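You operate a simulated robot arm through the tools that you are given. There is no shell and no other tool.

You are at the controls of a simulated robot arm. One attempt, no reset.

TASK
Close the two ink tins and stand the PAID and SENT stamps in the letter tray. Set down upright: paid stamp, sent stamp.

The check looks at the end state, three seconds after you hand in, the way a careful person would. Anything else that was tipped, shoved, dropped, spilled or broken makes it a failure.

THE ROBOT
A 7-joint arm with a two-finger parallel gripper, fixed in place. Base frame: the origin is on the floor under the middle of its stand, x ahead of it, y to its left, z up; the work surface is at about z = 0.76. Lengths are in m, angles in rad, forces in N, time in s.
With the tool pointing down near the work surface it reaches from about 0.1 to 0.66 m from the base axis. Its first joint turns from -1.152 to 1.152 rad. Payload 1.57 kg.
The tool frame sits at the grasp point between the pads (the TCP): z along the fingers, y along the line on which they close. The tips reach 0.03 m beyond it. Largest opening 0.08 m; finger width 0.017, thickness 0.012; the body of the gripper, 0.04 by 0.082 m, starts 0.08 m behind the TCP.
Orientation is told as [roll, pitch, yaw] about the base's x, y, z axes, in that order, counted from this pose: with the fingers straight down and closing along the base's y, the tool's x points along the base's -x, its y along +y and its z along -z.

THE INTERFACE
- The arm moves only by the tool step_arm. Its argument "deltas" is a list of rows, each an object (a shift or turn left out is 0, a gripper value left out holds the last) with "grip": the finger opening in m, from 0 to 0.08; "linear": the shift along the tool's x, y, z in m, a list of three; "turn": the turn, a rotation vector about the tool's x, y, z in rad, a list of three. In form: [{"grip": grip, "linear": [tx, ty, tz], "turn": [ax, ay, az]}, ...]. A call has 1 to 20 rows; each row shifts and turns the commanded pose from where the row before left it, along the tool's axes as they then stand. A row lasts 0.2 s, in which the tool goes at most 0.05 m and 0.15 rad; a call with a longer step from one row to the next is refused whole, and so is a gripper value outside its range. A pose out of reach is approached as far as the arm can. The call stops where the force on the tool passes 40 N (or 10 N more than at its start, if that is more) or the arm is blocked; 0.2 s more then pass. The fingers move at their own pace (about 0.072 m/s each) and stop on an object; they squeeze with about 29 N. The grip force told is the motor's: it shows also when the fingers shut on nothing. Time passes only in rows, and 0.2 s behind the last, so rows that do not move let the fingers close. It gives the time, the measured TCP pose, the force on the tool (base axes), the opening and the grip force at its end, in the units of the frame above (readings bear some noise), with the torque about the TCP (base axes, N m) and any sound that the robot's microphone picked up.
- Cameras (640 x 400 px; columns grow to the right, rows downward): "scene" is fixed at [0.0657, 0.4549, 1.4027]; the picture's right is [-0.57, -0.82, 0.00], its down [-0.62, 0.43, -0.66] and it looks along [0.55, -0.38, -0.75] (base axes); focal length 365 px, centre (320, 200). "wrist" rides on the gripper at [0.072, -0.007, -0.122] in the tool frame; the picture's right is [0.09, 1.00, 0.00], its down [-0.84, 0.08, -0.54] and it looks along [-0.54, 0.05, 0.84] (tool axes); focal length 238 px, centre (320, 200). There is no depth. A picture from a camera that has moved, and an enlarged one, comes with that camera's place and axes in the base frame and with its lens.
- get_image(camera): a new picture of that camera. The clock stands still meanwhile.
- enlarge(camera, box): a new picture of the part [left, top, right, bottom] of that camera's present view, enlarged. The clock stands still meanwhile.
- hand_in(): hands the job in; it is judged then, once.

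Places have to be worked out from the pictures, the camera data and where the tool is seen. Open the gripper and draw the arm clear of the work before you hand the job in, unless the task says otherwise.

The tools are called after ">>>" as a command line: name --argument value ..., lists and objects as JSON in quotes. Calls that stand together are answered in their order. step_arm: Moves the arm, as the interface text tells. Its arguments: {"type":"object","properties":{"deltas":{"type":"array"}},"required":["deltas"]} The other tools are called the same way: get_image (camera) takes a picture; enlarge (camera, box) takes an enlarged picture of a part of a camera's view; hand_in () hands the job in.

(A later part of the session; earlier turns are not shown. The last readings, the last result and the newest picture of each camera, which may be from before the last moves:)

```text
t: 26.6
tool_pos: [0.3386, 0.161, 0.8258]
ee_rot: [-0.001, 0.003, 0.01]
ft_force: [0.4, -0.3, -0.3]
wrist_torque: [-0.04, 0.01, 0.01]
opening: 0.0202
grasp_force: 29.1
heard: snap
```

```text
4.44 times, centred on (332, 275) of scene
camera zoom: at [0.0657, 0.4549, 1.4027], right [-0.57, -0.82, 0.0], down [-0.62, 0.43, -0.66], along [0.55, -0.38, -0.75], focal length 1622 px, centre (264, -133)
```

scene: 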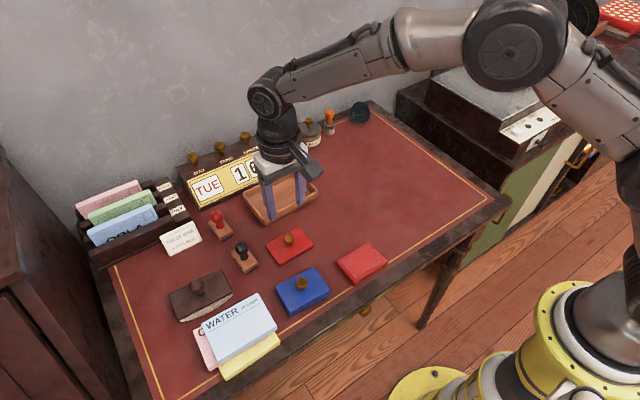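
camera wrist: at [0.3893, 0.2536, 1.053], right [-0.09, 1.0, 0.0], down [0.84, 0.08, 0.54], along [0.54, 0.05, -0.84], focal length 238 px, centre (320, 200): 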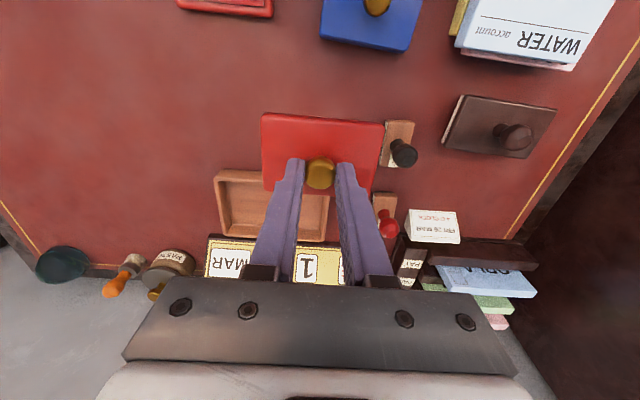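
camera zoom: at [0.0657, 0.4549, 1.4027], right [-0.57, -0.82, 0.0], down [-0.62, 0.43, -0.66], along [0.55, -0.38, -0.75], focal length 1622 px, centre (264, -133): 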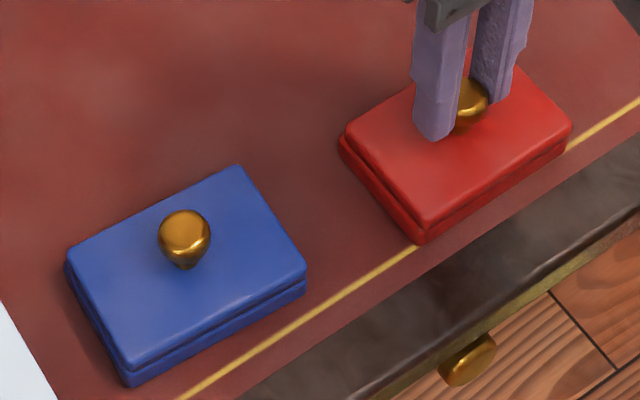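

The picture changed: the lid moved about 1–2 mm relative to the tin. I zoom in on the seam from several angles to judge whether it is latched.

>>> enlarge --camera "scene" --box '[336, 250, 368, 280]'

>>> enlarge --camera "scene" --box '[360, 245, 392, 275]'

>>> enlarge --camera "scene" --box '[276, 290, 308, 320]'

>>> enlarge --camera "scene" --box '[302, 275, 334, 305]'

>>> enlarge --camera "wrist" --box '[260, 95, 330, 135]'

```text
13.33 times, centred on (352, 265) of scene
camera zoom: at [0.0657, 0.4549, 1.4027], right [-0.57, -0.82, 0.0], down [-0.62, 0.43, -0.66], along [0.55, -0.38, -0.75], focal length 4867 px, centre (-107, -667)
```

zoom: 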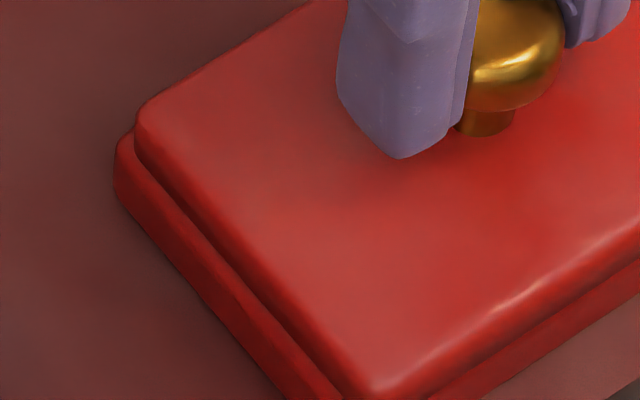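

```text
13.33 times, centred on (376, 260) of scene
camera zoom: at [0.0657, 0.4549, 1.4027], right [-0.57, -0.82, 0.0], down [-0.62, 0.43, -0.66], along [0.55, -0.38, -0.75], focal length 4867 px, centre (-427, -600)
```

zoom: 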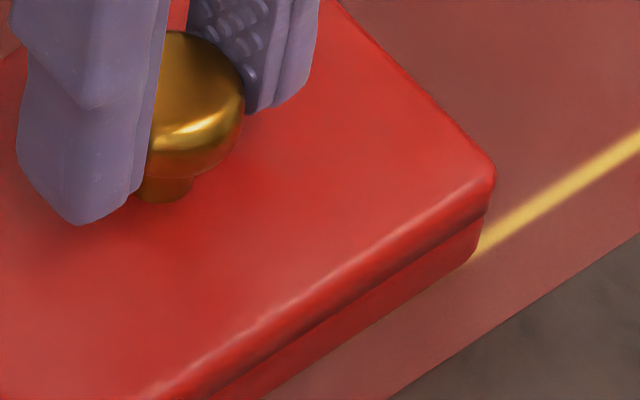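

```text
13.33 times, centred on (292, 305) of scene
camera zoom: at [0.0657, 0.4549, 1.4027], right [-0.57, -0.82, 0.0], down [-0.62, 0.43, -0.66], along [0.55, -0.38, -0.75], focal length 4867 px, centre (693, -1200)
```

zoom: 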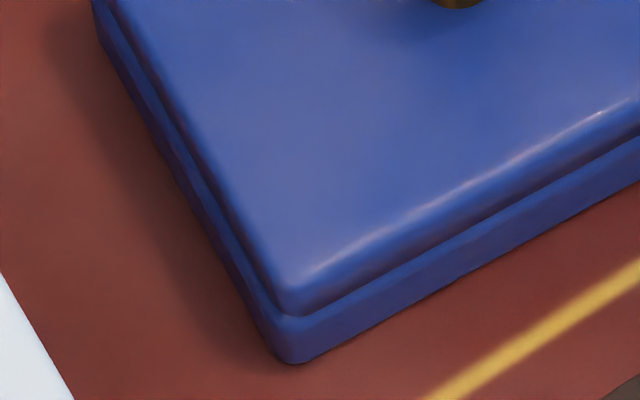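

```text
13.33 times, centred on (318, 290) of scene
camera zoom: at [0.0657, 0.4549, 1.4027], right [-0.57, -0.82, 0.0], down [-0.62, 0.43, -0.66], along [0.55, -0.38, -0.75], focal length 4867 px, centre (347, -1000)
```

zoom: 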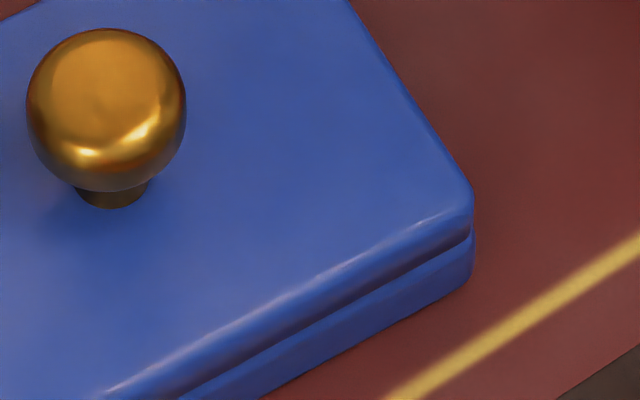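

```text
9.14 times, centred on (295, 115) of wrist
camera zoom: at [0.2686, 0.1543, 0.9483], right [-0.1, 0.99, 0.0], down [0.84, 0.09, 0.54], along [0.54, 0.05, -0.84], focal length 2179 px, centre (549, 977)
```

zoom: 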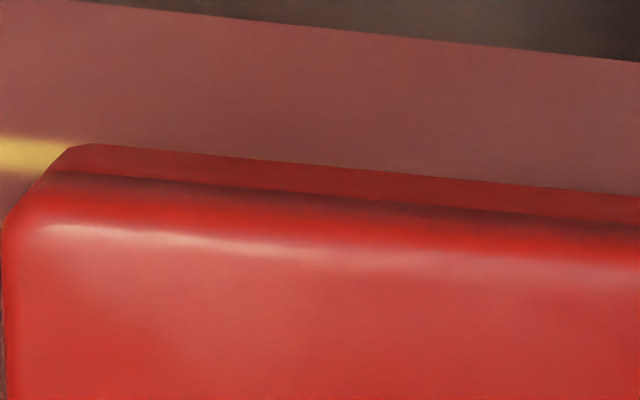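

Relative to the pressed moment, the red lid has slid about 1.5 mm toward the base, so the second snap was probably it popping off as the arm sprang back. I lift gently 4 mm to test whether the lid is free of the tin.

>>> step_arm --deltas '[{"linear": [0, 0, -0.002]}, {"linear": [0, 0, -0.002]}, {"linear": [0, 0, -0.001]}, {}]'

>>> enlarge --camera "scene" --box '[320, 230, 400, 290]'

>>> enlarge --camera "wrist" --box '[240, 80, 400, 200]'

```text
t: 27.6
tool_pos: [0.3405, 0.1619, 0.8332]
ee_rot: [0.0, 0.0, 0.007]
ft_force: [-0.4, -0.2, -0.5]
wrist_torque: [-0.03, 0.03, 0.0]
opening: 0.0206
grasp_force: 29.2
```

```text
6.67 times, centred on (360, 260) of scene
camera zoom: at [0.0657, 0.4549, 1.4027], right [-0.57, -0.82, 0.0], down [-0.62, 0.43, -0.66], along [0.55, -0.38, -0.75], focal length 2433 px, centre (53, -200)
```

zoom: 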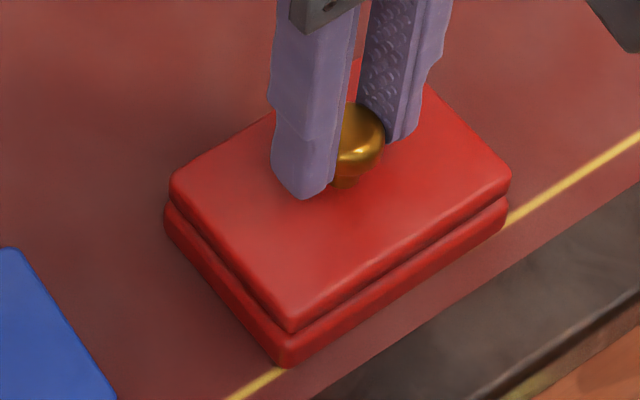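

```text
3.33 times, centred on (320, 140) of wrist
camera zoom: at [0.2697, 0.1551, 0.9541], right [-0.1, 0.99, 0.0], down [0.84, 0.08, 0.54], along [0.54, 0.05, -0.84], focal length 794 px, centre (320, 400)
```

zoom: 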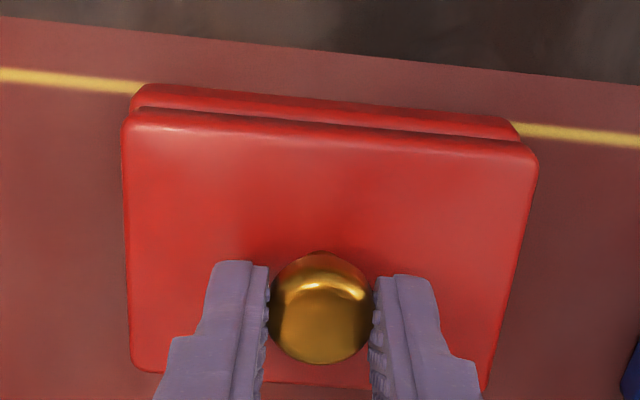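

The lid came off freely, so the second snap was it unlatching; I'll re-align and press again, then release while still pressing lightly. First a finer look at the edges.

>>> enlarge --camera "wrist" --box '[265, 95, 325, 135]'

>>> enlarge --camera "wrist" --box '[325, 95, 385, 135]'

```text
10.00 times, centred on (295, 115) of wrist
camera zoom: at [0.2697, 0.1551, 0.9541], right [-0.1, 0.99, 0.0], down [0.84, 0.08, 0.54], along [0.54, 0.05, -0.84], focal length 2384 px, centre (570, 1050)
```

zoom: 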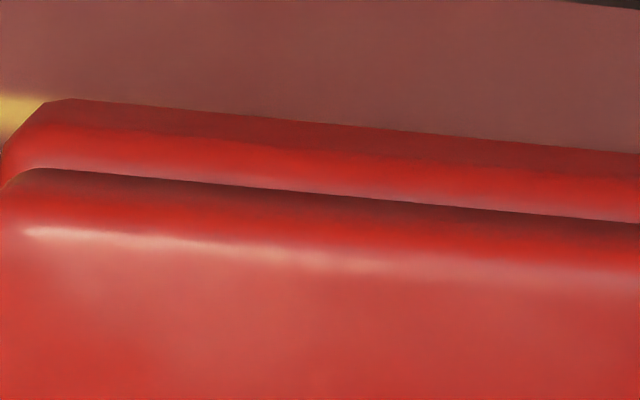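

```text
10.00 times, centred on (355, 115) of wrist
camera zoom: at [0.2697, 0.1551, 0.9541], right [-0.1, 0.99, 0.0], down [0.84, 0.08, 0.54], along [0.54, 0.05, -0.84], focal length 2384 px, centre (-30, 1050)
```

zoom: 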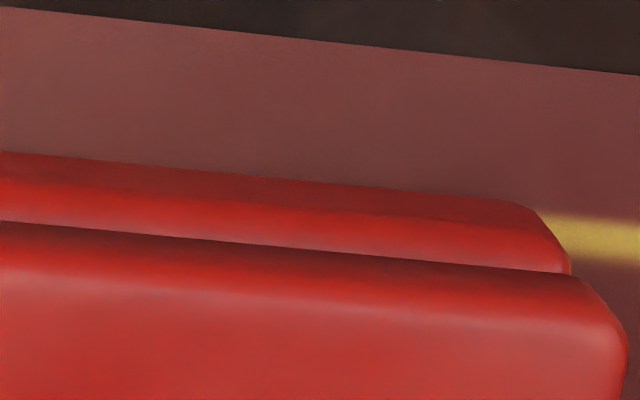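

The lid is now within 0.3 mm in x of its earlier pre-press position, but 0.8 mm too far in +y. I correct that, press again until the snap, and this time will open the fingers while still lightly pressing.

>>> step_arm --deltas '[{"linear": [-0.0003, -0.0008, 0.002]}, {"linear": [0, 0, 0.002]}, {"linear": [0, 0, 0.0015]}, {"linear": [0, 0, 0.001]}, {"linear": [0, 0, 0.001]}, {}]'

>>> enlarge --camera "scene" --box '[320, 230, 400, 290]'

```text
t: 29.0
tool_pos: [0.3419, 0.162, 0.8269]
ee_rot: [-0.001, -0.003, 0.01]
ft_force: [-3.3, -10.8, 23.2]
wrist_torque: [-0.31, 0.13, 0.0]
opening: 0.0205
grasp_force: 29.7
heard: snap
```

```text
6.67 times, centred on (360, 260) of scene
camera zoom: at [0.0654, 0.4545, 1.4028], right [-0.57, -0.82, 0.0], down [-0.62, 0.43, -0.66], along [0.55, -0.38, -0.75], focal length 2433 px, centre (53, -200)
```

zoom: 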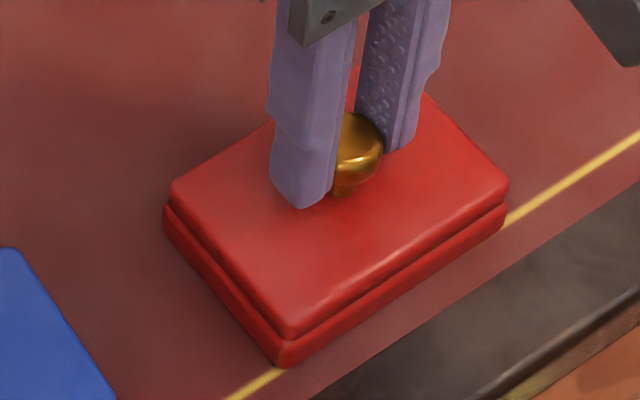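

It snapped with the lid centred on the tin. I ease up 1 mm (still pressing lightly) and open the fingers right there.

>>> step_arm --deltas '[{"linear": [0, 0, -0.001]}, {"grip": 0.05}, {}, {}]'

>>> enlarge --camera "scene" --box '[320, 230, 400, 290]'

>>> enlarge --camera "scene" --box '[265, 260, 337, 320]'

```text
t: 30.0
tool_pos: [0.3407, 0.1617, 0.8257]
ee_rot: [0.0, 0.002, 0.006]
ft_force: [0.0, 0.2, 0.2]
wrist_torque: [-0.02, 0.0, 0.02]
opening: 0.0499
grasp_force: 0.2
```

```text
6.67 times, centred on (360, 260) of scene
camera zoom: at [0.0657, 0.4549, 1.4027], right [-0.57, -0.82, 0.0], down [-0.62, 0.43, -0.66], along [0.55, -0.38, -0.75], focal length 2433 px, centre (53, -200)
```

zoom: 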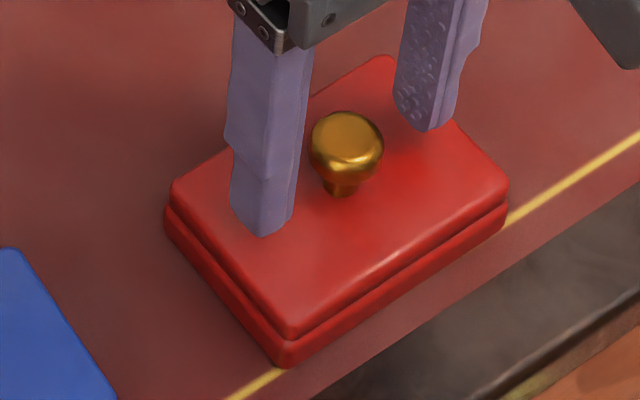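

```text
6.67 times, centred on (301, 290) of scene
camera zoom: at [0.0657, 0.4549, 1.4027], right [-0.57, -0.82, 0.0], down [-0.62, 0.43, -0.66], along [0.55, -0.38, -0.75], focal length 2433 px, centre (447, -400)
```

zoom: 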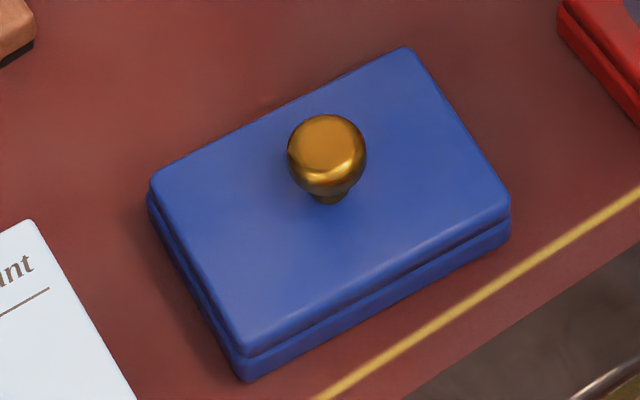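

Red lid stayed put with no unlatching sound. I compare the seams of both tins at high magnification to be sure the blue one is latched too.

>>> enlarge --camera "scene" --box '[336, 250, 368, 280]'

>>> enlarge --camera "scene" --box '[360, 245, 392, 275]'

>>> enlarge --camera "scene" --box '[270, 270, 302, 300]'

>>> enlarge --camera "scene" --box '[302, 275, 334, 305]'

```text
13.33 times, centred on (352, 265) of scene
camera zoom: at [0.0657, 0.4549, 1.4027], right [-0.57, -0.82, 0.0], down [-0.62, 0.43, -0.66], along [0.55, -0.38, -0.75], focal length 4867 px, centre (-107, -667)
```

zoom: 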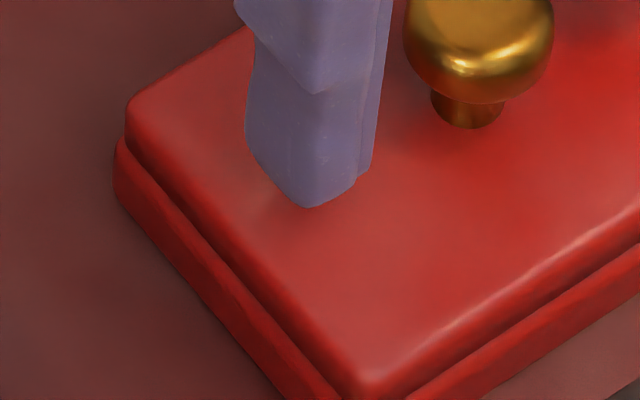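

```text
13.33 times, centred on (376, 260) of scene
camera zoom: at [0.0657, 0.4549, 1.4027], right [-0.57, -0.82, 0.0], down [-0.62, 0.43, -0.66], along [0.55, -0.38, -0.75], focal length 4867 px, centre (-427, -600)
```

zoom: 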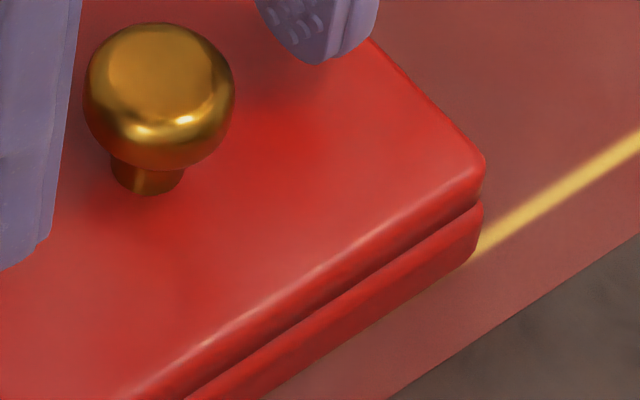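

```text
13.33 times, centred on (286, 285) of scene
camera zoom: at [0.0657, 0.4549, 1.4027], right [-0.57, -0.82, 0.0], down [-0.62, 0.43, -0.66], along [0.55, -0.38, -0.75], focal length 4867 px, centre (773, -933)
```

zoom: 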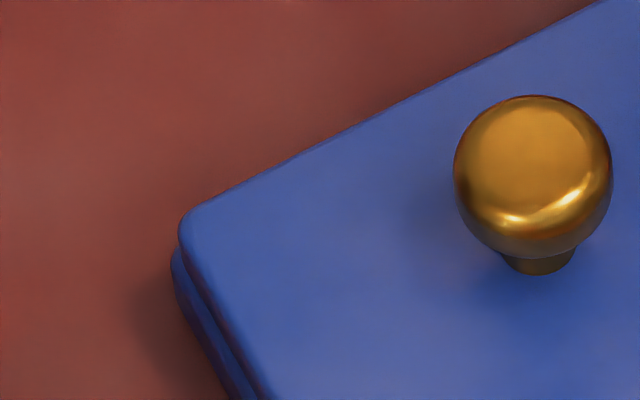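

```text
13.33 times, centred on (318, 290) of scene
camera zoom: at [0.0657, 0.4549, 1.4027], right [-0.57, -0.82, 0.0], down [-0.62, 0.43, -0.66], along [0.55, -0.38, -0.75], focal length 4867 px, centre (347, -1000)
```

zoom: 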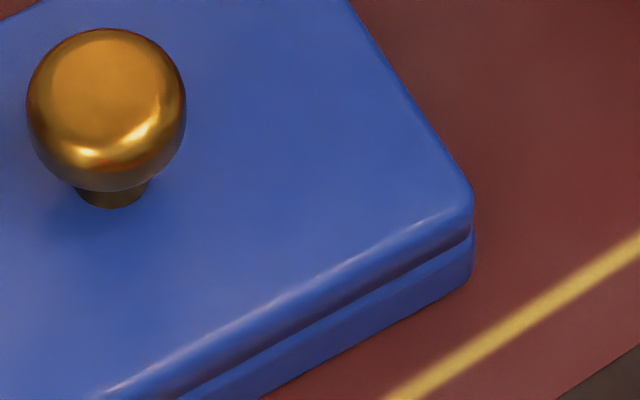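

Both seams look the same and seated, and no unlatching was heard, so both tins are closed. I rise and move above the SENT (black) stamp, estimated at ≈(0.480,0.352).

>>> step_arm --deltas '[{"linear": [0, 0, -0.02]}, {"linear": [0, 0, -0.04]}, {"linear": [0, 0, -0.045]}, {"turn": [0, 0, 0.009]}, {"linear": [-0.02305, 0.0317, 0]}, {"linear": [-0.02305, 0.0317, 0]}, {"linear": [-0.02305, 0.0317, 0]}, {"linear": [-0.02305, 0.0317, 0]}, {"linear": [-0.02305, 0.0317, 0]}, {"linear": [-0.02305, 0.0317, 0]}, {}, {}]'

>>> get_image --camera "wrist"

>>> get_image --camera "scene"

```text
t: 32.6
tool_pos: [0.4818, 0.3512, 0.9323]
ee_rot: [0.0, -0.001, 0.001]
ft_force: [0.1, -0.2, -0.7]
wrist_torque: [-0.03, 0.02, 0.02]
opening: 0.0502
grasp_force: 0.1
```

```text
taken
camera wrist: at [0.4097, 0.3446, 1.0532], right [-0.09, 1.0, 0.0], down [0.84, 0.08, 0.54], along [0.54, 0.05, -0.84], focal length 238 px, centre (320, 200)
```

wrist: 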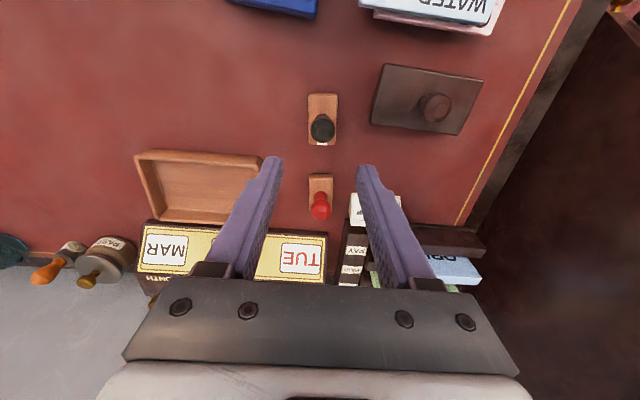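

```text
taken
```

scene: 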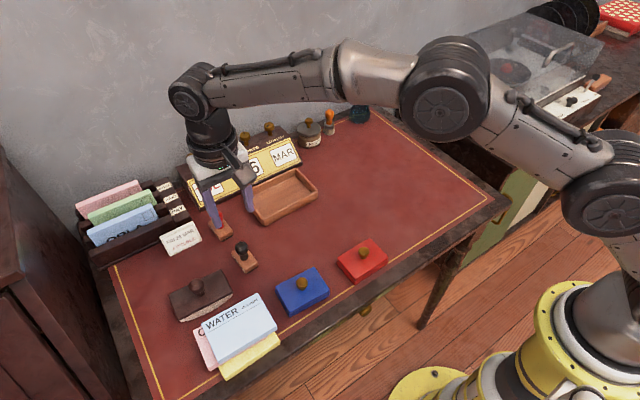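

The black knob computes to ≈(0.479,0.3527). I correct by a couple of millimetres and descend to z≈0.826, so the finger tips stay above the stamp's wooden base.

>>> step_arm --deltas '[{"linear": [0.0016, 0.0016, 0.03]}, {"linear": [0, 0, 0.03]}, {"linear": [0, 0, 0.03]}, {"linear": [0, 0, 0.014]}, {}, {}]'

>>> enlarge --camera "scene" --box '[196, 200, 296, 280]'

>>> enlarge --camera "wrist" --box '[240, 80, 400, 200]'

```text
t: 34.0
tool_pos: [0.4783, 0.3526, 0.8264]
ee_rot: [0.0, -0.001, 0.0]
ft_force: [0.0, -0.2, 0.6]
wrist_torque: [-0.02, -0.01, -0.01]
opening: 0.0499
grasp_force: 0.1
```

```text
5.00 times, centred on (246, 240) of scene
camera zoom: at [0.0657, 0.4549, 1.4027], right [-0.57, -0.82, 0.0], down [-0.62, 0.43, -0.66], along [0.55, -0.38, -0.75], focal length 1825 px, centre (690, 0)
```

zoom: 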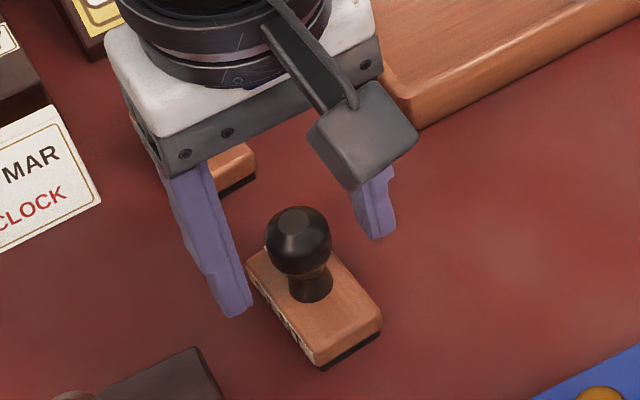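

```text
3.33 times, centred on (320, 140) of wrist
camera zoom: at [0.4065, 0.3472, 0.9486], right [-0.09, 1.0, 0.0], down [0.84, 0.08, 0.54], along [0.54, 0.05, -0.84], focal length 794 px, centre (320, 400)
```

zoom: 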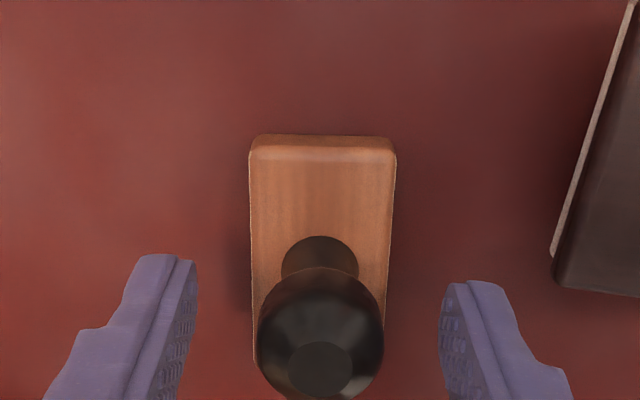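

The knob sits about 1.7 mm ahead of the finger centreline; I shift forward by that and close.

>>> step_arm --deltas '[{"linear": [-0.0018, 0.0003, 0]}, {}, {"grip": 0.0}, {}, {}, {}]'

>>> enlarge --camera "scene" --box '[196, 200, 296, 280]'

>>> enlarge --camera "wrist" --box '[240, 80, 400, 200]'

```text
t: 35.4
tool_pos: [0.4796, 0.3532, 0.8267]
ee_rot: [0.002, 0.001, 0.0]
ft_force: [-0.2, 0.1, 1.3]
wrist_torque: [-0.02, -0.02, 0.02]
opening: 0.0235
grasp_force: 28.7
```

```text
5.00 times, centred on (246, 240) of scene
camera zoom: at [0.0657, 0.4549, 1.4027], right [-0.57, -0.82, 0.0], down [-0.62, 0.43, -0.66], along [0.55, -0.38, -0.75], focal length 1825 px, centre (690, 0)
```

zoom: 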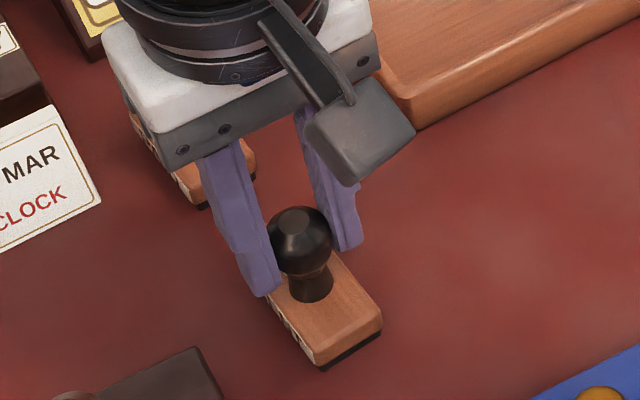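

```text
3.33 times, centred on (320, 140) of wrist
camera zoom: at [0.4086, 0.3472, 0.9484], right [-0.09, 1.0, 0.0], down [0.84, 0.08, 0.54], along [0.54, 0.05, -0.84], focal length 794 px, centre (320, 400)
```

zoom: 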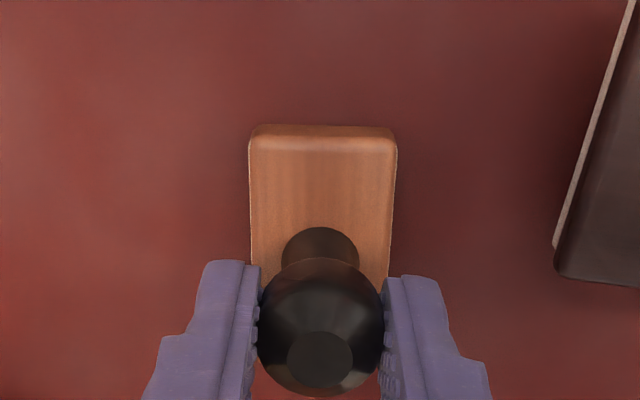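

The SENT stamp's knob is gripped (23.5 mm, 29 N). I lift it straight up 8 cm and carry it over the tray's right half at ≈(0.590,0.171), then check.

>>> step_arm --deltas '[{"linear": [0, 0, -0.005]}, {"linear": [0, 0, -0.015]}, {"linear": [0, 0, -0.03]}, {"linear": [0, 0, -0.03]}, {}, {"linear": [-0.022, -0.0364, 0]}, {"linear": [-0.022, -0.0364, 0]}, {"linear": [-0.022, -0.0364, 0]}, {"linear": [-0.022, -0.0364, 0]}, {"linear": [-0.022, -0.0364, 0]}, {}, {}]'

>>> get_image --camera "wrist"

>>> enlarge --camera "scene" --box '[220, 130, 350, 230]'

```text
t: 38.0
tool_pos: [0.5907, 0.1685, 0.9071]
ee_rot: [0.0, 0.001, 0.002]
ft_force: [0.6, -0.1, -1.2]
wrist_torque: [0.01, 0.03, 0.0]
opening: 0.0232
grasp_force: 29.0
```

```text
taken
camera wrist: at [0.5193, 0.1619, 1.0275], right [-0.09, 1.0, 0.0], down [0.84, 0.08, 0.54], along [0.54, 0.05, -0.84], focal length 238 px, centre (320, 200)
```

wrist: 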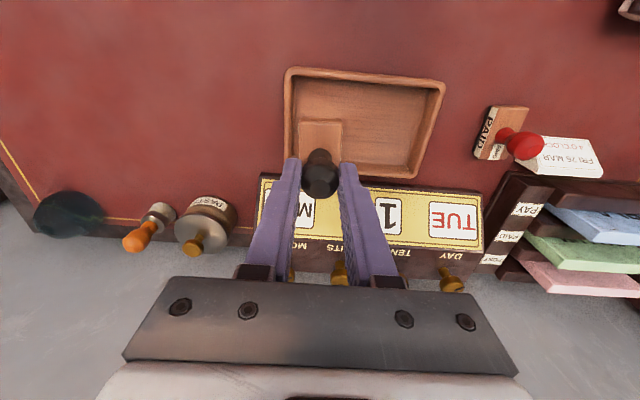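

```text
4.00 times, centred on (285, 180) of scene
camera zoom: at [0.0657, 0.4549, 1.4027], right [-0.57, -0.82, 0.0], down [-0.62, 0.43, -0.66], along [0.55, -0.38, -0.75], focal length 1460 px, centre (460, 280)
```

zoom: 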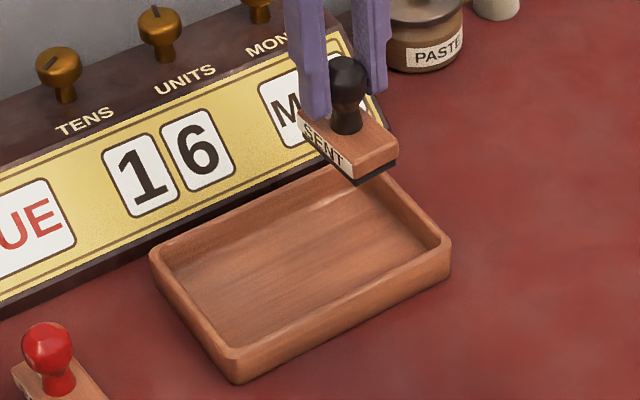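

The stamp hangs level above the tray's right half. I nudge +3 mm in y and lower to just above the expected tray floor, then check.

>>> step_arm --deltas '[{"linear": [0, 0.003, 0.02]}, {"linear": [0, 0, 0.025]}, {"linear": [0, 0, 0.015]}, {"linear": [0, 0, 0.008]}, {}, {}]'

>>> enlarge --camera "scene" --box '[235, 150, 335, 230]'

>>> enlarge --camera "wrist" --box '[230, 60, 450, 200]'

```text
t: 39.4
tool_pos: [0.5893, 0.1733, 0.8385]
ee_rot: [0.0, 0.001, 0.001]
ft_force: [-0.6, 0.5, -0.1]
wrist_torque: [-0.02, 0.01, 0.01]
opening: 0.0235
grasp_force: 28.9
```

```text
5.00 times, centred on (285, 190) of scene
camera zoom: at [0.0657, 0.4549, 1.4027], right [-0.57, -0.82, 0.0], down [-0.62, 0.43, -0.66], along [0.55, -0.38, -0.75], focal length 1825 px, centre (495, 250)
```

zoom: 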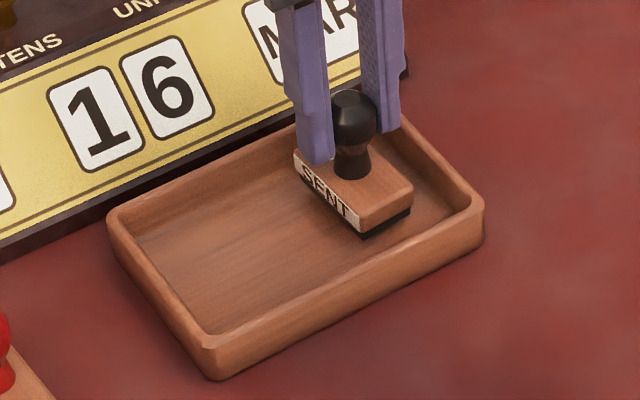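

```text
2.86 times, centred on (340, 130) of wrist
camera zoom: at [0.5185, 0.1673, 0.9612], right [-0.09, 1.0, 0.0], down [0.84, 0.08, 0.54], along [0.54, 0.05, -0.84], focal length 681 px, centre (263, 400)
```

zoom: 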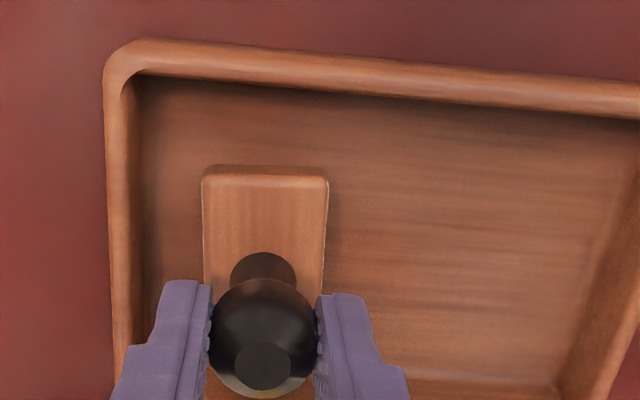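

The stamp is well inside the walls with some space on each side. I lower in small steps until it touches the floor.

>>> step_arm --deltas '[{"linear": [0, 0, 0.002]}, {"linear": [0, 0, 0.0015]}, {"linear": [0, 0, 0.001]}, {"linear": [0, 0, 0.001]}, {}]'

>>> enlarge --camera "scene" --box '[270, 160, 320, 200]'

```text
t: 40.6
tool_pos: [0.5895, 0.174, 0.8341]
ee_rot: [0.0, 0.002, 0.0]
ft_force: [-0.2, -0.7, -1.5]
wrist_torque: [0.01, -0.01, 0.01]
opening: 0.0231
grasp_force: 28.9
```

```text
10.00 times, centred on (295, 180) of scene
camera zoom: at [0.0657, 0.4549, 1.4027], right [-0.57, -0.82, 0.0], down [-0.62, 0.43, -0.66], along [0.55, -0.38, -0.75], focal length 3650 px, centre (570, 400)
```

zoom: 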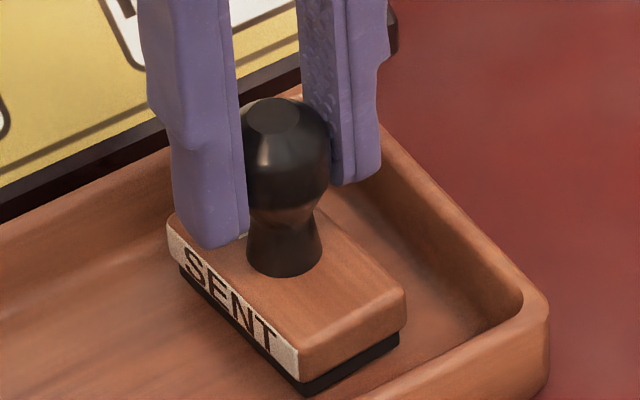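

No contact yet; the stamp is a couple of millimetres above the floor. I continue lowering 1 mm at a time.

>>> step_arm --deltas '[{"linear": [0, 0, 0.001]}, {"linear": [0, 0, 0.001]}, {}]'

>>> enlarge --camera "scene" --box '[270, 160, 320, 200]'

```text
t: 41.4
tool_pos: [0.5907, 0.174, 0.8307]
ee_rot: [0.0, 0.001, 0.0]
ft_force: [-0.6, 0.8, -0.5]
wrist_torque: [-0.01, 0.01, 0.02]
opening: 0.0235
grasp_force: 28.8
```

```text
10.00 times, centred on (295, 180) of scene
camera zoom: at [0.0657, 0.4549, 1.4027], right [-0.57, -0.82, 0.0], down [-0.62, 0.43, -0.66], along [0.55, -0.38, -0.75], focal length 3650 px, centre (570, 400)
```

zoom: 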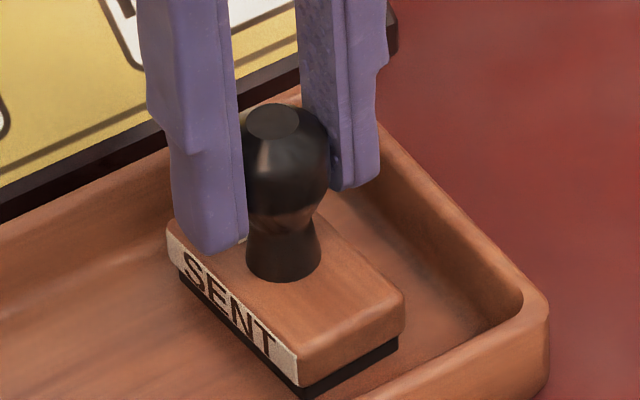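

Still no contact force. I go on, 1 mm at a time.

>>> step_arm --deltas '[{"linear": [0, 0, 0.001]}, {}]'

>>> step_arm --deltas '[{"linear": [0, 0, 0.001]}, {}]'

>>> enlarge --camera "scene" --box '[270, 160, 320, 200]'

```text
t: 42.0
tool_pos: [0.5894, 0.1733, 0.8321]
ee_rot: [0.0, -0.002, 0.0]
ft_force: [-1.3, -1.7, 4.3]
wrist_torque: [-0.12, 0.12, 0.0]
opening: 0.0235
grasp_force: 29.1
```

```text
t: 42.6
tool_pos: [0.5904, 0.1752, 0.8314]
ee_rot: [0.0, -0.002, 0.0]
ft_force: [-4.8, -1.8, 13.7]
wrist_torque: [-0.14, 0.4, 0.01]
opening: 0.0238
grasp_force: 29.1
```

```text
10.00 times, centred on (295, 180) of scene
camera zoom: at [0.0653, 0.4547, 1.4027], right [-0.57, -0.82, 0.0], down [-0.62, 0.43, -0.66], along [0.55, -0.38, -0.75], focal length 3650 px, centre (570, 400)
```

zoom: 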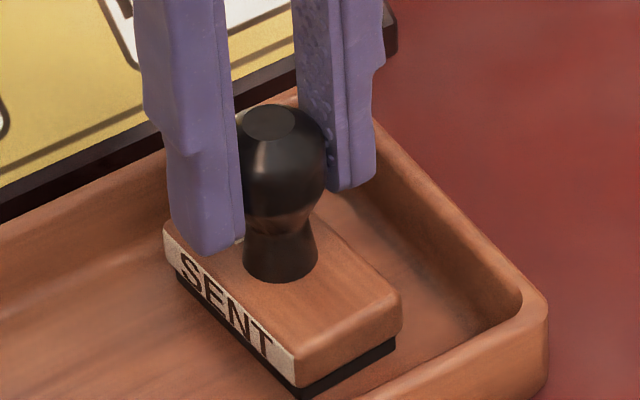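

It has contact at about 14 N. I ease up 1 mm and open the fingers.

>>> step_arm --deltas '[{"linear": [0, 0, -0.001]}, {}, {"grip": 0.045}, {}, {}]'

>>> enlarge --camera "scene" --box '[250, 150, 330, 210]'

>>> enlarge --camera "wrist" --box '[230, 60, 450, 200]'

```text
t: 43.8
tool_pos: [0.5903, 0.1733, 0.8308]
ee_rot: [0.0, -0.001, 0.001]
ft_force: [0.1, 0.1, -0.2]
wrist_torque: [0.02, 0.04, -0.01]
opening: 0.0451
grasp_force: 0.0
```

```text
6.67 times, centred on (290, 180) of scene
camera zoom: at [0.0657, 0.4549, 1.4027], right [-0.57, -0.82, 0.0], down [-0.62, 0.43, -0.66], along [0.55, -0.38, -0.75], focal length 2433 px, centre (520, 333)
```

zoom: 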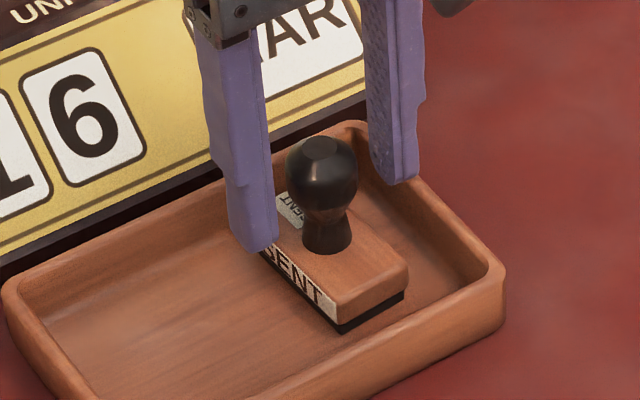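

```text
2.86 times, centred on (340, 130) of wrist
camera zoom: at [0.5188, 0.1681, 0.9522], right [-0.09, 1.0, 0.0], down [0.84, 0.08, 0.54], along [0.54, 0.05, -0.84], focal length 681 px, centre (263, 400)
```

zoom: 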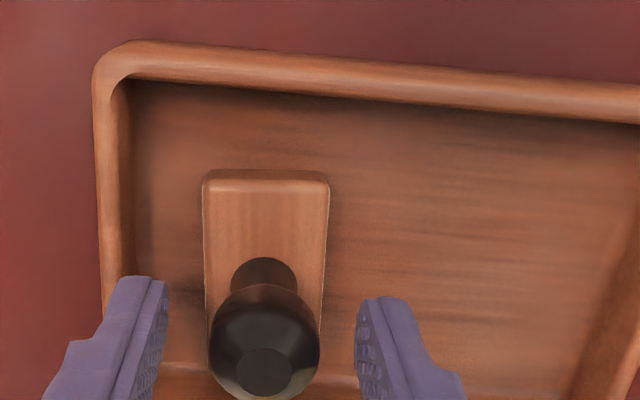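

SENT stands upright in the tray, free of the fingers. I lift straight up, move near the PAID stamp, and tilt the tool by 0.2 rad (tips pointing outward), since that stamp lies at a radius of ≈0.68 m, slightly past the straight-down reach.

>>> step_arm --deltas '[{"linear": [0, 0, -0.02]}, {"linear": [0, 0, -0.03]}, {"linear": [0, 0, -0.04]}, {"linear": [0.0075, 0.0429, 0]}, {"linear": [0.0075, 0.0429, 0]}, {"linear": [0.0075, 0.0429, 0]}, {"linear": [0.0075, 0.0429, 0]}, {"turn": [0, -0.1, 0]}, {"turn": [0, -0.1, 0]}, {}, {}]'

>>> get_image --camera "wrist"

>>> get_image --camera "scene"

```text
t: 46.2
tool_pos: [0.5501, 0.3381, 0.9202]
ee_rot: [-0.001, -0.199, 0.0]
ft_force: [-0.2, -0.1, -0.2]
wrist_torque: [0.0, 0.0, -0.02]
opening: 0.0448
grasp_force: 0.1
out of reach, approached as far as the arm can: row 7
```

```text
taken
camera wrist: at [0.457, 0.3327, 1.0249], right [-0.09, 1.0, -0.02], down [0.71, 0.08, 0.7], along [0.7, 0.05, -0.72], focal length 238 px, centre (320, 200)
```

wrist: 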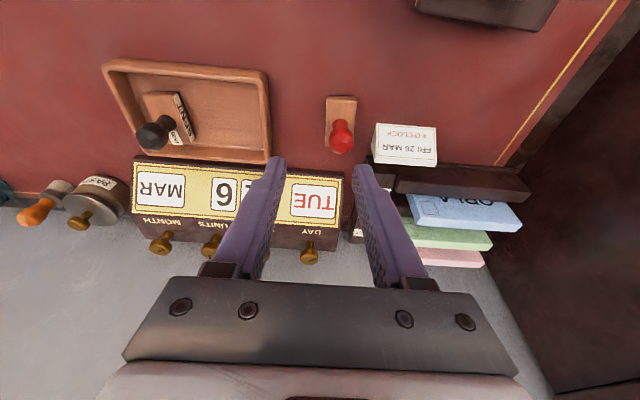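

```text
taken
```

scene: 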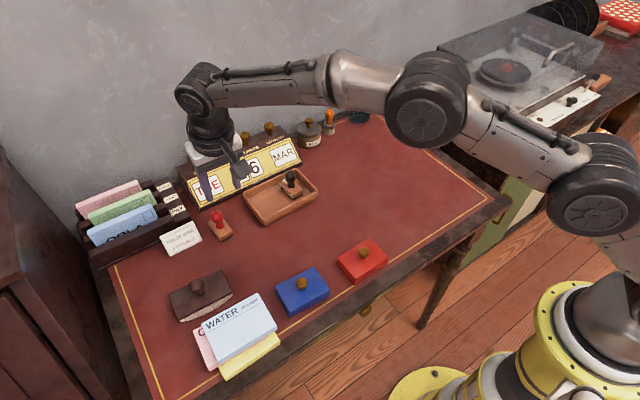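

The arm stopped at radius ≈0.646 untilted, so I tilt to 0.3 rad in total for more reach, narrow the opening to 40 mm to stay clear of the tent card, and move toward the PAID knob (≈(0.576,0.360)) while staying high.

>>> step_arm --deltas '[{"grip": 0.04, "turn": [0, -0.1, 0]}, {"linear": [-0.0061, 0.0108, 0.0176]}, {"linear": [-0.0061, 0.0108, 0.0176]}, {}, {}]'

>>> get_image --camera "wrist"

>>> enlarge --camera "scene" --box '[160, 170, 270, 255]'

```text
t: 47.4
tool_pos: [0.5726, 0.3608, 0.8897]
ee_rot: [-0.001, -0.301, -0.001]
ft_force: [0.3, -0.2, -0.3]
wrist_torque: [-0.01, -0.03, -0.03]
opening: 0.0401
grasp_force: 0.0
```

```text
taken
camera wrist: at [0.4689, 0.3547, 0.9849], right [-0.09, 1.0, -0.03], down [0.64, 0.08, 0.77], along [0.76, 0.05, -0.64], focal length 238 px, centre (320, 200)
```

wrist: 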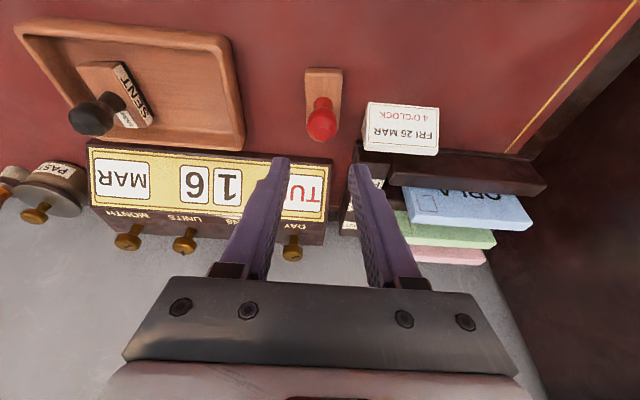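

```text
4.71 times, centred on (215, 212) of scene
camera zoom: at [0.0657, 0.4549, 1.4027], right [-0.57, -0.82, 0.0], down [-0.62, 0.43, -0.66], along [0.55, -0.38, -0.75], focal length 1718 px, centre (814, 141)
```

zoom: 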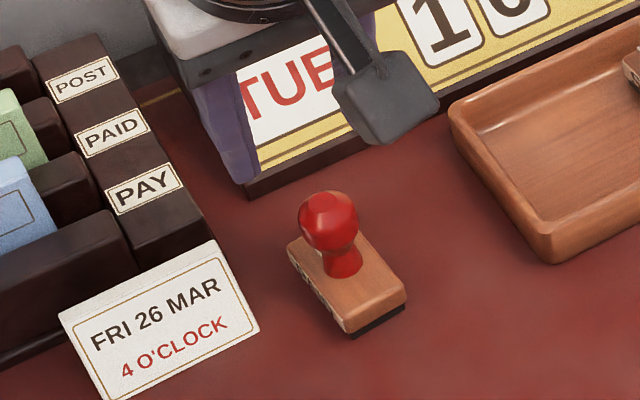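

Reach is fine at this tilt, and the PAID knob computes to ≈(0.5765,0.361,0.812). I descend vertically to TCP ≈(0.5725,0.361,0.827), which puts the tips around the knob and above the wooden base.

>>> step_arm --deltas '[{"linear": [0.00624, 0, 0.02019]}, {"linear": [0.00624, 0, 0.02019]}, {"linear": [0.00414, 0, 0.01337]}, {"linear": [0.00207, 0, 0.00669]}, {}, {}]'

>>> get_image --camera "wrist"

>>> enlarge --camera "scene" --box '[175, 180, 275, 260]'

```text
t: 48.8
tool_pos: [0.5738, 0.3629, 0.825]
ee_rot: [-0.001, -0.3, -0.001]
ft_force: [0.4, -0.2, 0.3]
wrist_torque: [-0.01, -0.02, 0.0]
opening: 0.0398
grasp_force: 0.1
```

```text
taken
camera wrist: at [0.4694, 0.3569, 0.92], right [-0.09, 1.0, -0.03], down [0.64, 0.08, 0.77], along [0.76, 0.05, -0.64], focal length 238 px, centre (320, 200)
```

wrist: 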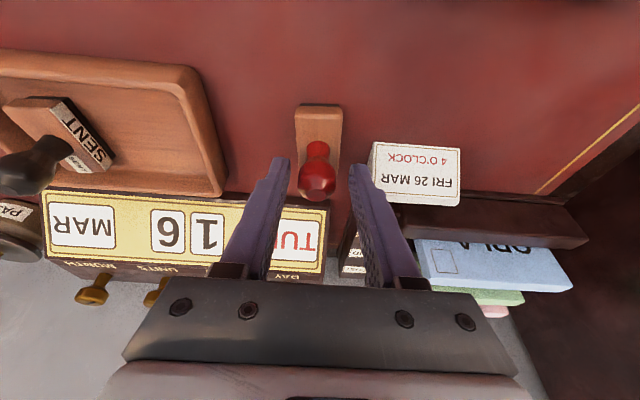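

```text
5.00 times, centred on (225, 220) of scene
camera zoom: at [0.0657, 0.4549, 1.4027], right [-0.57, -0.82, 0.0], down [-0.62, 0.43, -0.66], along [0.55, -0.38, -0.75], focal length 1825 px, centre (795, 100)
```

zoom: 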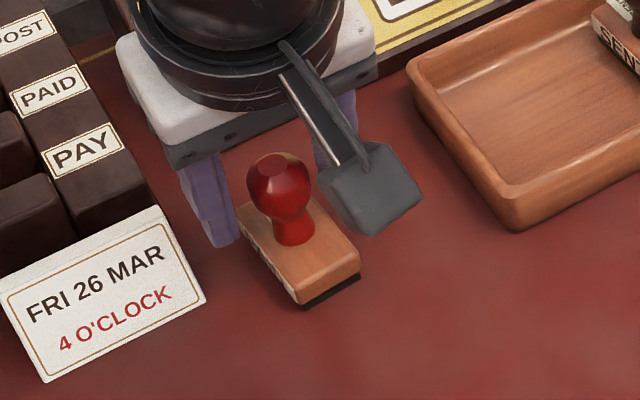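

I zoom in on the wrist view to check the knob's centring between the fingers.

>>> enlarge --camera "wrist" --box '[240, 90, 400, 210]'

```text
3.33 times, centred on (320, 150) of wrist
camera zoom: at [0.4694, 0.3569, 0.92], right [-0.09, 1.0, -0.03], down [0.64, 0.08, 0.77], along [0.76, 0.05, -0.64], focal length 794 px, centre (320, 367)
```

zoom: 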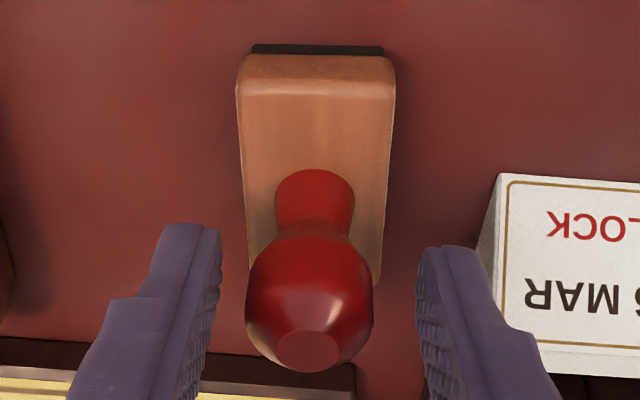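

The knob is 1.5 mm off-centre toward -y; I shift by that and close.

>>> step_arm --deltas '[{"linear": [0, -0.0016, 0]}, {}, {"grip": 0.0}, {}, {}, {}]'

>>> enlarge --camera "wrist" --box '[240, 90, 400, 210]'

>>> enlarge --camera "scene" --box '[175, 180, 275, 260]'

```text
t: 50.2
tool_pos: [0.5731, 0.3611, 0.8253]
ee_rot: [0.0, -0.299, 0.001]
ft_force: [1.3, -0.2, 1.0]
wrist_torque: [-0.02, -0.01, -0.05]
opening: 0.0233
grasp_force: 29.3
```

```text
3.33 times, centred on (320, 150) of wrist
camera zoom: at [0.4694, 0.3552, 0.9205], right [-0.09, 1.0, -0.03], down [0.64, 0.08, 0.77], along [0.76, 0.05, -0.64], focal length 794 px, centre (320, 367)
```

zoom: 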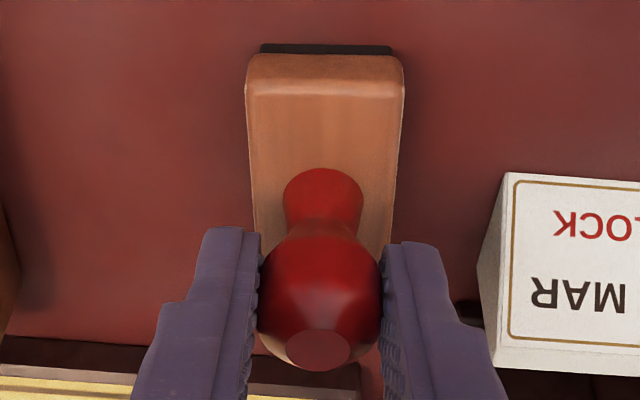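

```text
5.00 times, centred on (225, 220) of scene
camera zoom: at [0.0657, 0.4549, 1.4027], right [-0.57, -0.82, 0.0], down [-0.62, 0.43, -0.66], along [0.55, -0.38, -0.75], focal length 1825 px, centre (795, 100)
```

zoom: 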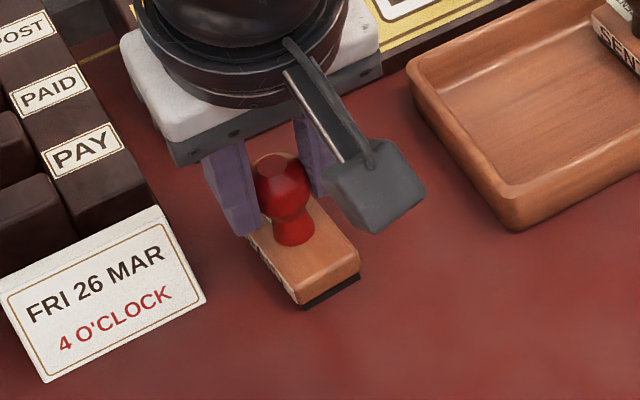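

PAID is gripped. I lift it vertically, keeping the same tilt so the stamp stays upright, then carry it over the tray's left half, aiming the knob at ≈(0.590,0.237).

>>> step_arm --deltas '[{"linear": [-0.00148, 0, -0.00478]}, {"linear": [-0.00443, 0, -0.01433]}, {"linear": [-0.00591, 0, -0.0191]}, {"linear": [-0.00739, 0, -0.02388]}, {}, {"linear": [-0.00404, -0.04137, 0.00125]}, {"linear": [-0.00404, -0.04137, 0.00125]}, {"linear": [-0.00404, -0.04137, 0.00125]}, {}, {}]'

>>> get_image --camera "wrist"

>>> enlarge --camera "scene" --box '[220, 140, 340, 235]'

```text
t: 52.4
tool_pos: [0.5859, 0.2351, 0.8896]
ee_rot: [0.001, -0.3, 0.001]
ft_force: [0.4, 0.2, -0.7]
wrist_torque: [0.02, 0.02, -0.01]
opening: 0.0233
grasp_force: 29.6
```

```text
taken
camera wrist: at [0.4814, 0.2291, 0.9846], right [-0.09, 1.0, -0.03], down [0.64, 0.08, 0.77], along [0.76, 0.05, -0.64], focal length 238 px, centre (320, 200)
```

wrist: 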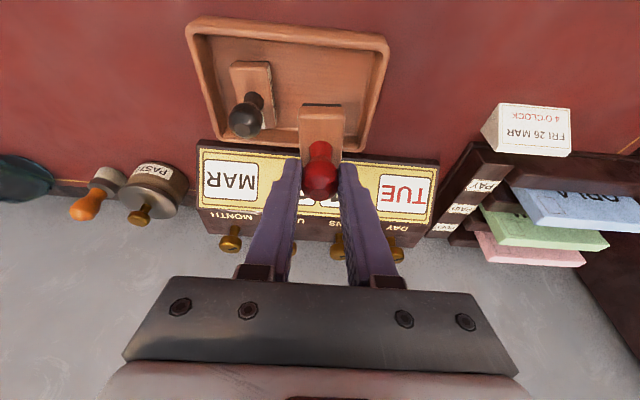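

```text
4.21 times, centred on (280, 188) of scene
camera zoom: at [0.0657, 0.4549, 1.4027], right [-0.57, -0.82, 0.0], down [-0.62, 0.43, -0.66], along [0.55, -0.38, -0.75], focal length 1537 px, centre (488, 253)
```

zoom: 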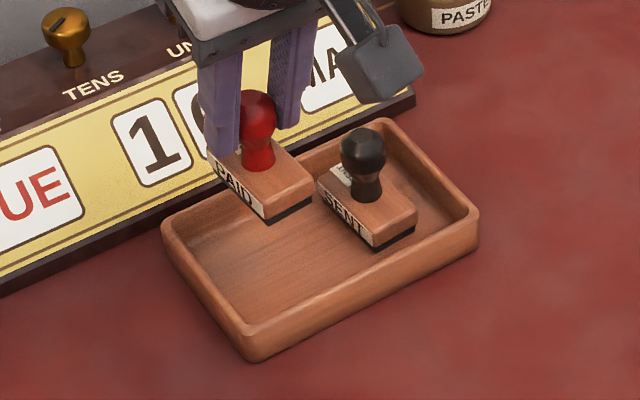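

PAID hangs level above the left half, clear of SENT. I nudge +2 mm in y, then lower vertically to about 5 mm above the floor and check.

>>> step_arm --deltas '[{"linear": [0.00591, 0.002, 0.01911]}, {"linear": [0.00591, 0, 0.01911]}, {"linear": [0.00296, 0, 0.00955]}, {"linear": [0.00089, 0, 0.00287]}, {}, {}]'

>>> enlarge --camera "scene" --box '[225, 150, 335, 232]'

>>> enlarge --camera "wrist" --box '[180, 40, 400, 200]'

```text
t: 53.8
tool_pos: [0.5877, 0.2388, 0.8369]
ee_rot: [-0.001, -0.299, -0.001]
ft_force: [-0.5, -0.2, -0.8]
wrist_torque: [0.0, -0.01, -0.02]
opening: 0.0236
grasp_force: 29.3
```

```text
4.88 times, centred on (280, 191) of scene
camera zoom: at [0.0657, 0.4549, 1.4027], right [-0.57, -0.82, 0.0], down [-0.62, 0.43, -0.66], along [0.55, -0.38, -0.75], focal length 1780 px, centre (515, 244)
```

zoom: 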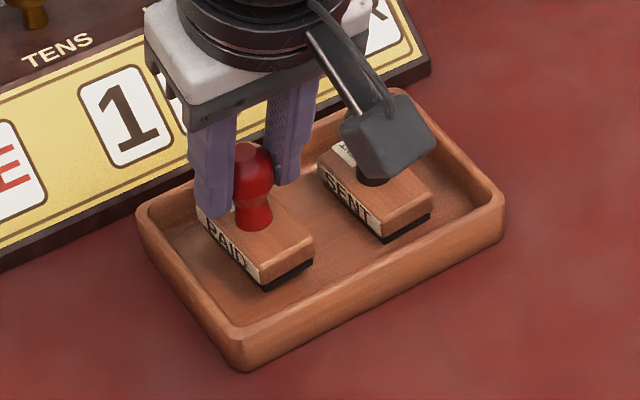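

```text
2.50 times, centred on (290, 120) of wrist
camera zoom: at [0.4824, 0.2326, 0.9321], right [-0.09, 1.0, -0.03], down [0.64, 0.08, 0.77], along [0.76, 0.05, -0.64], focal length 596 px, centre (395, 400)
```

zoom: 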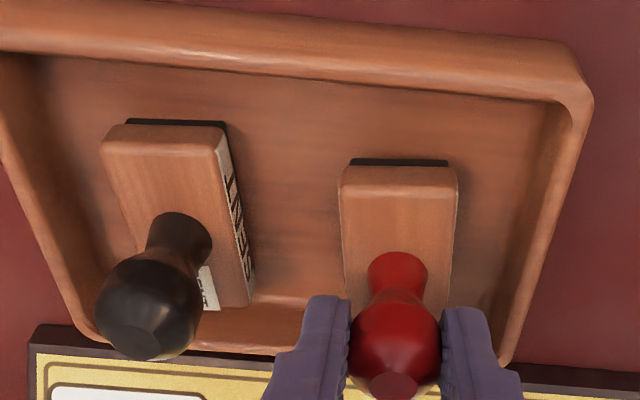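

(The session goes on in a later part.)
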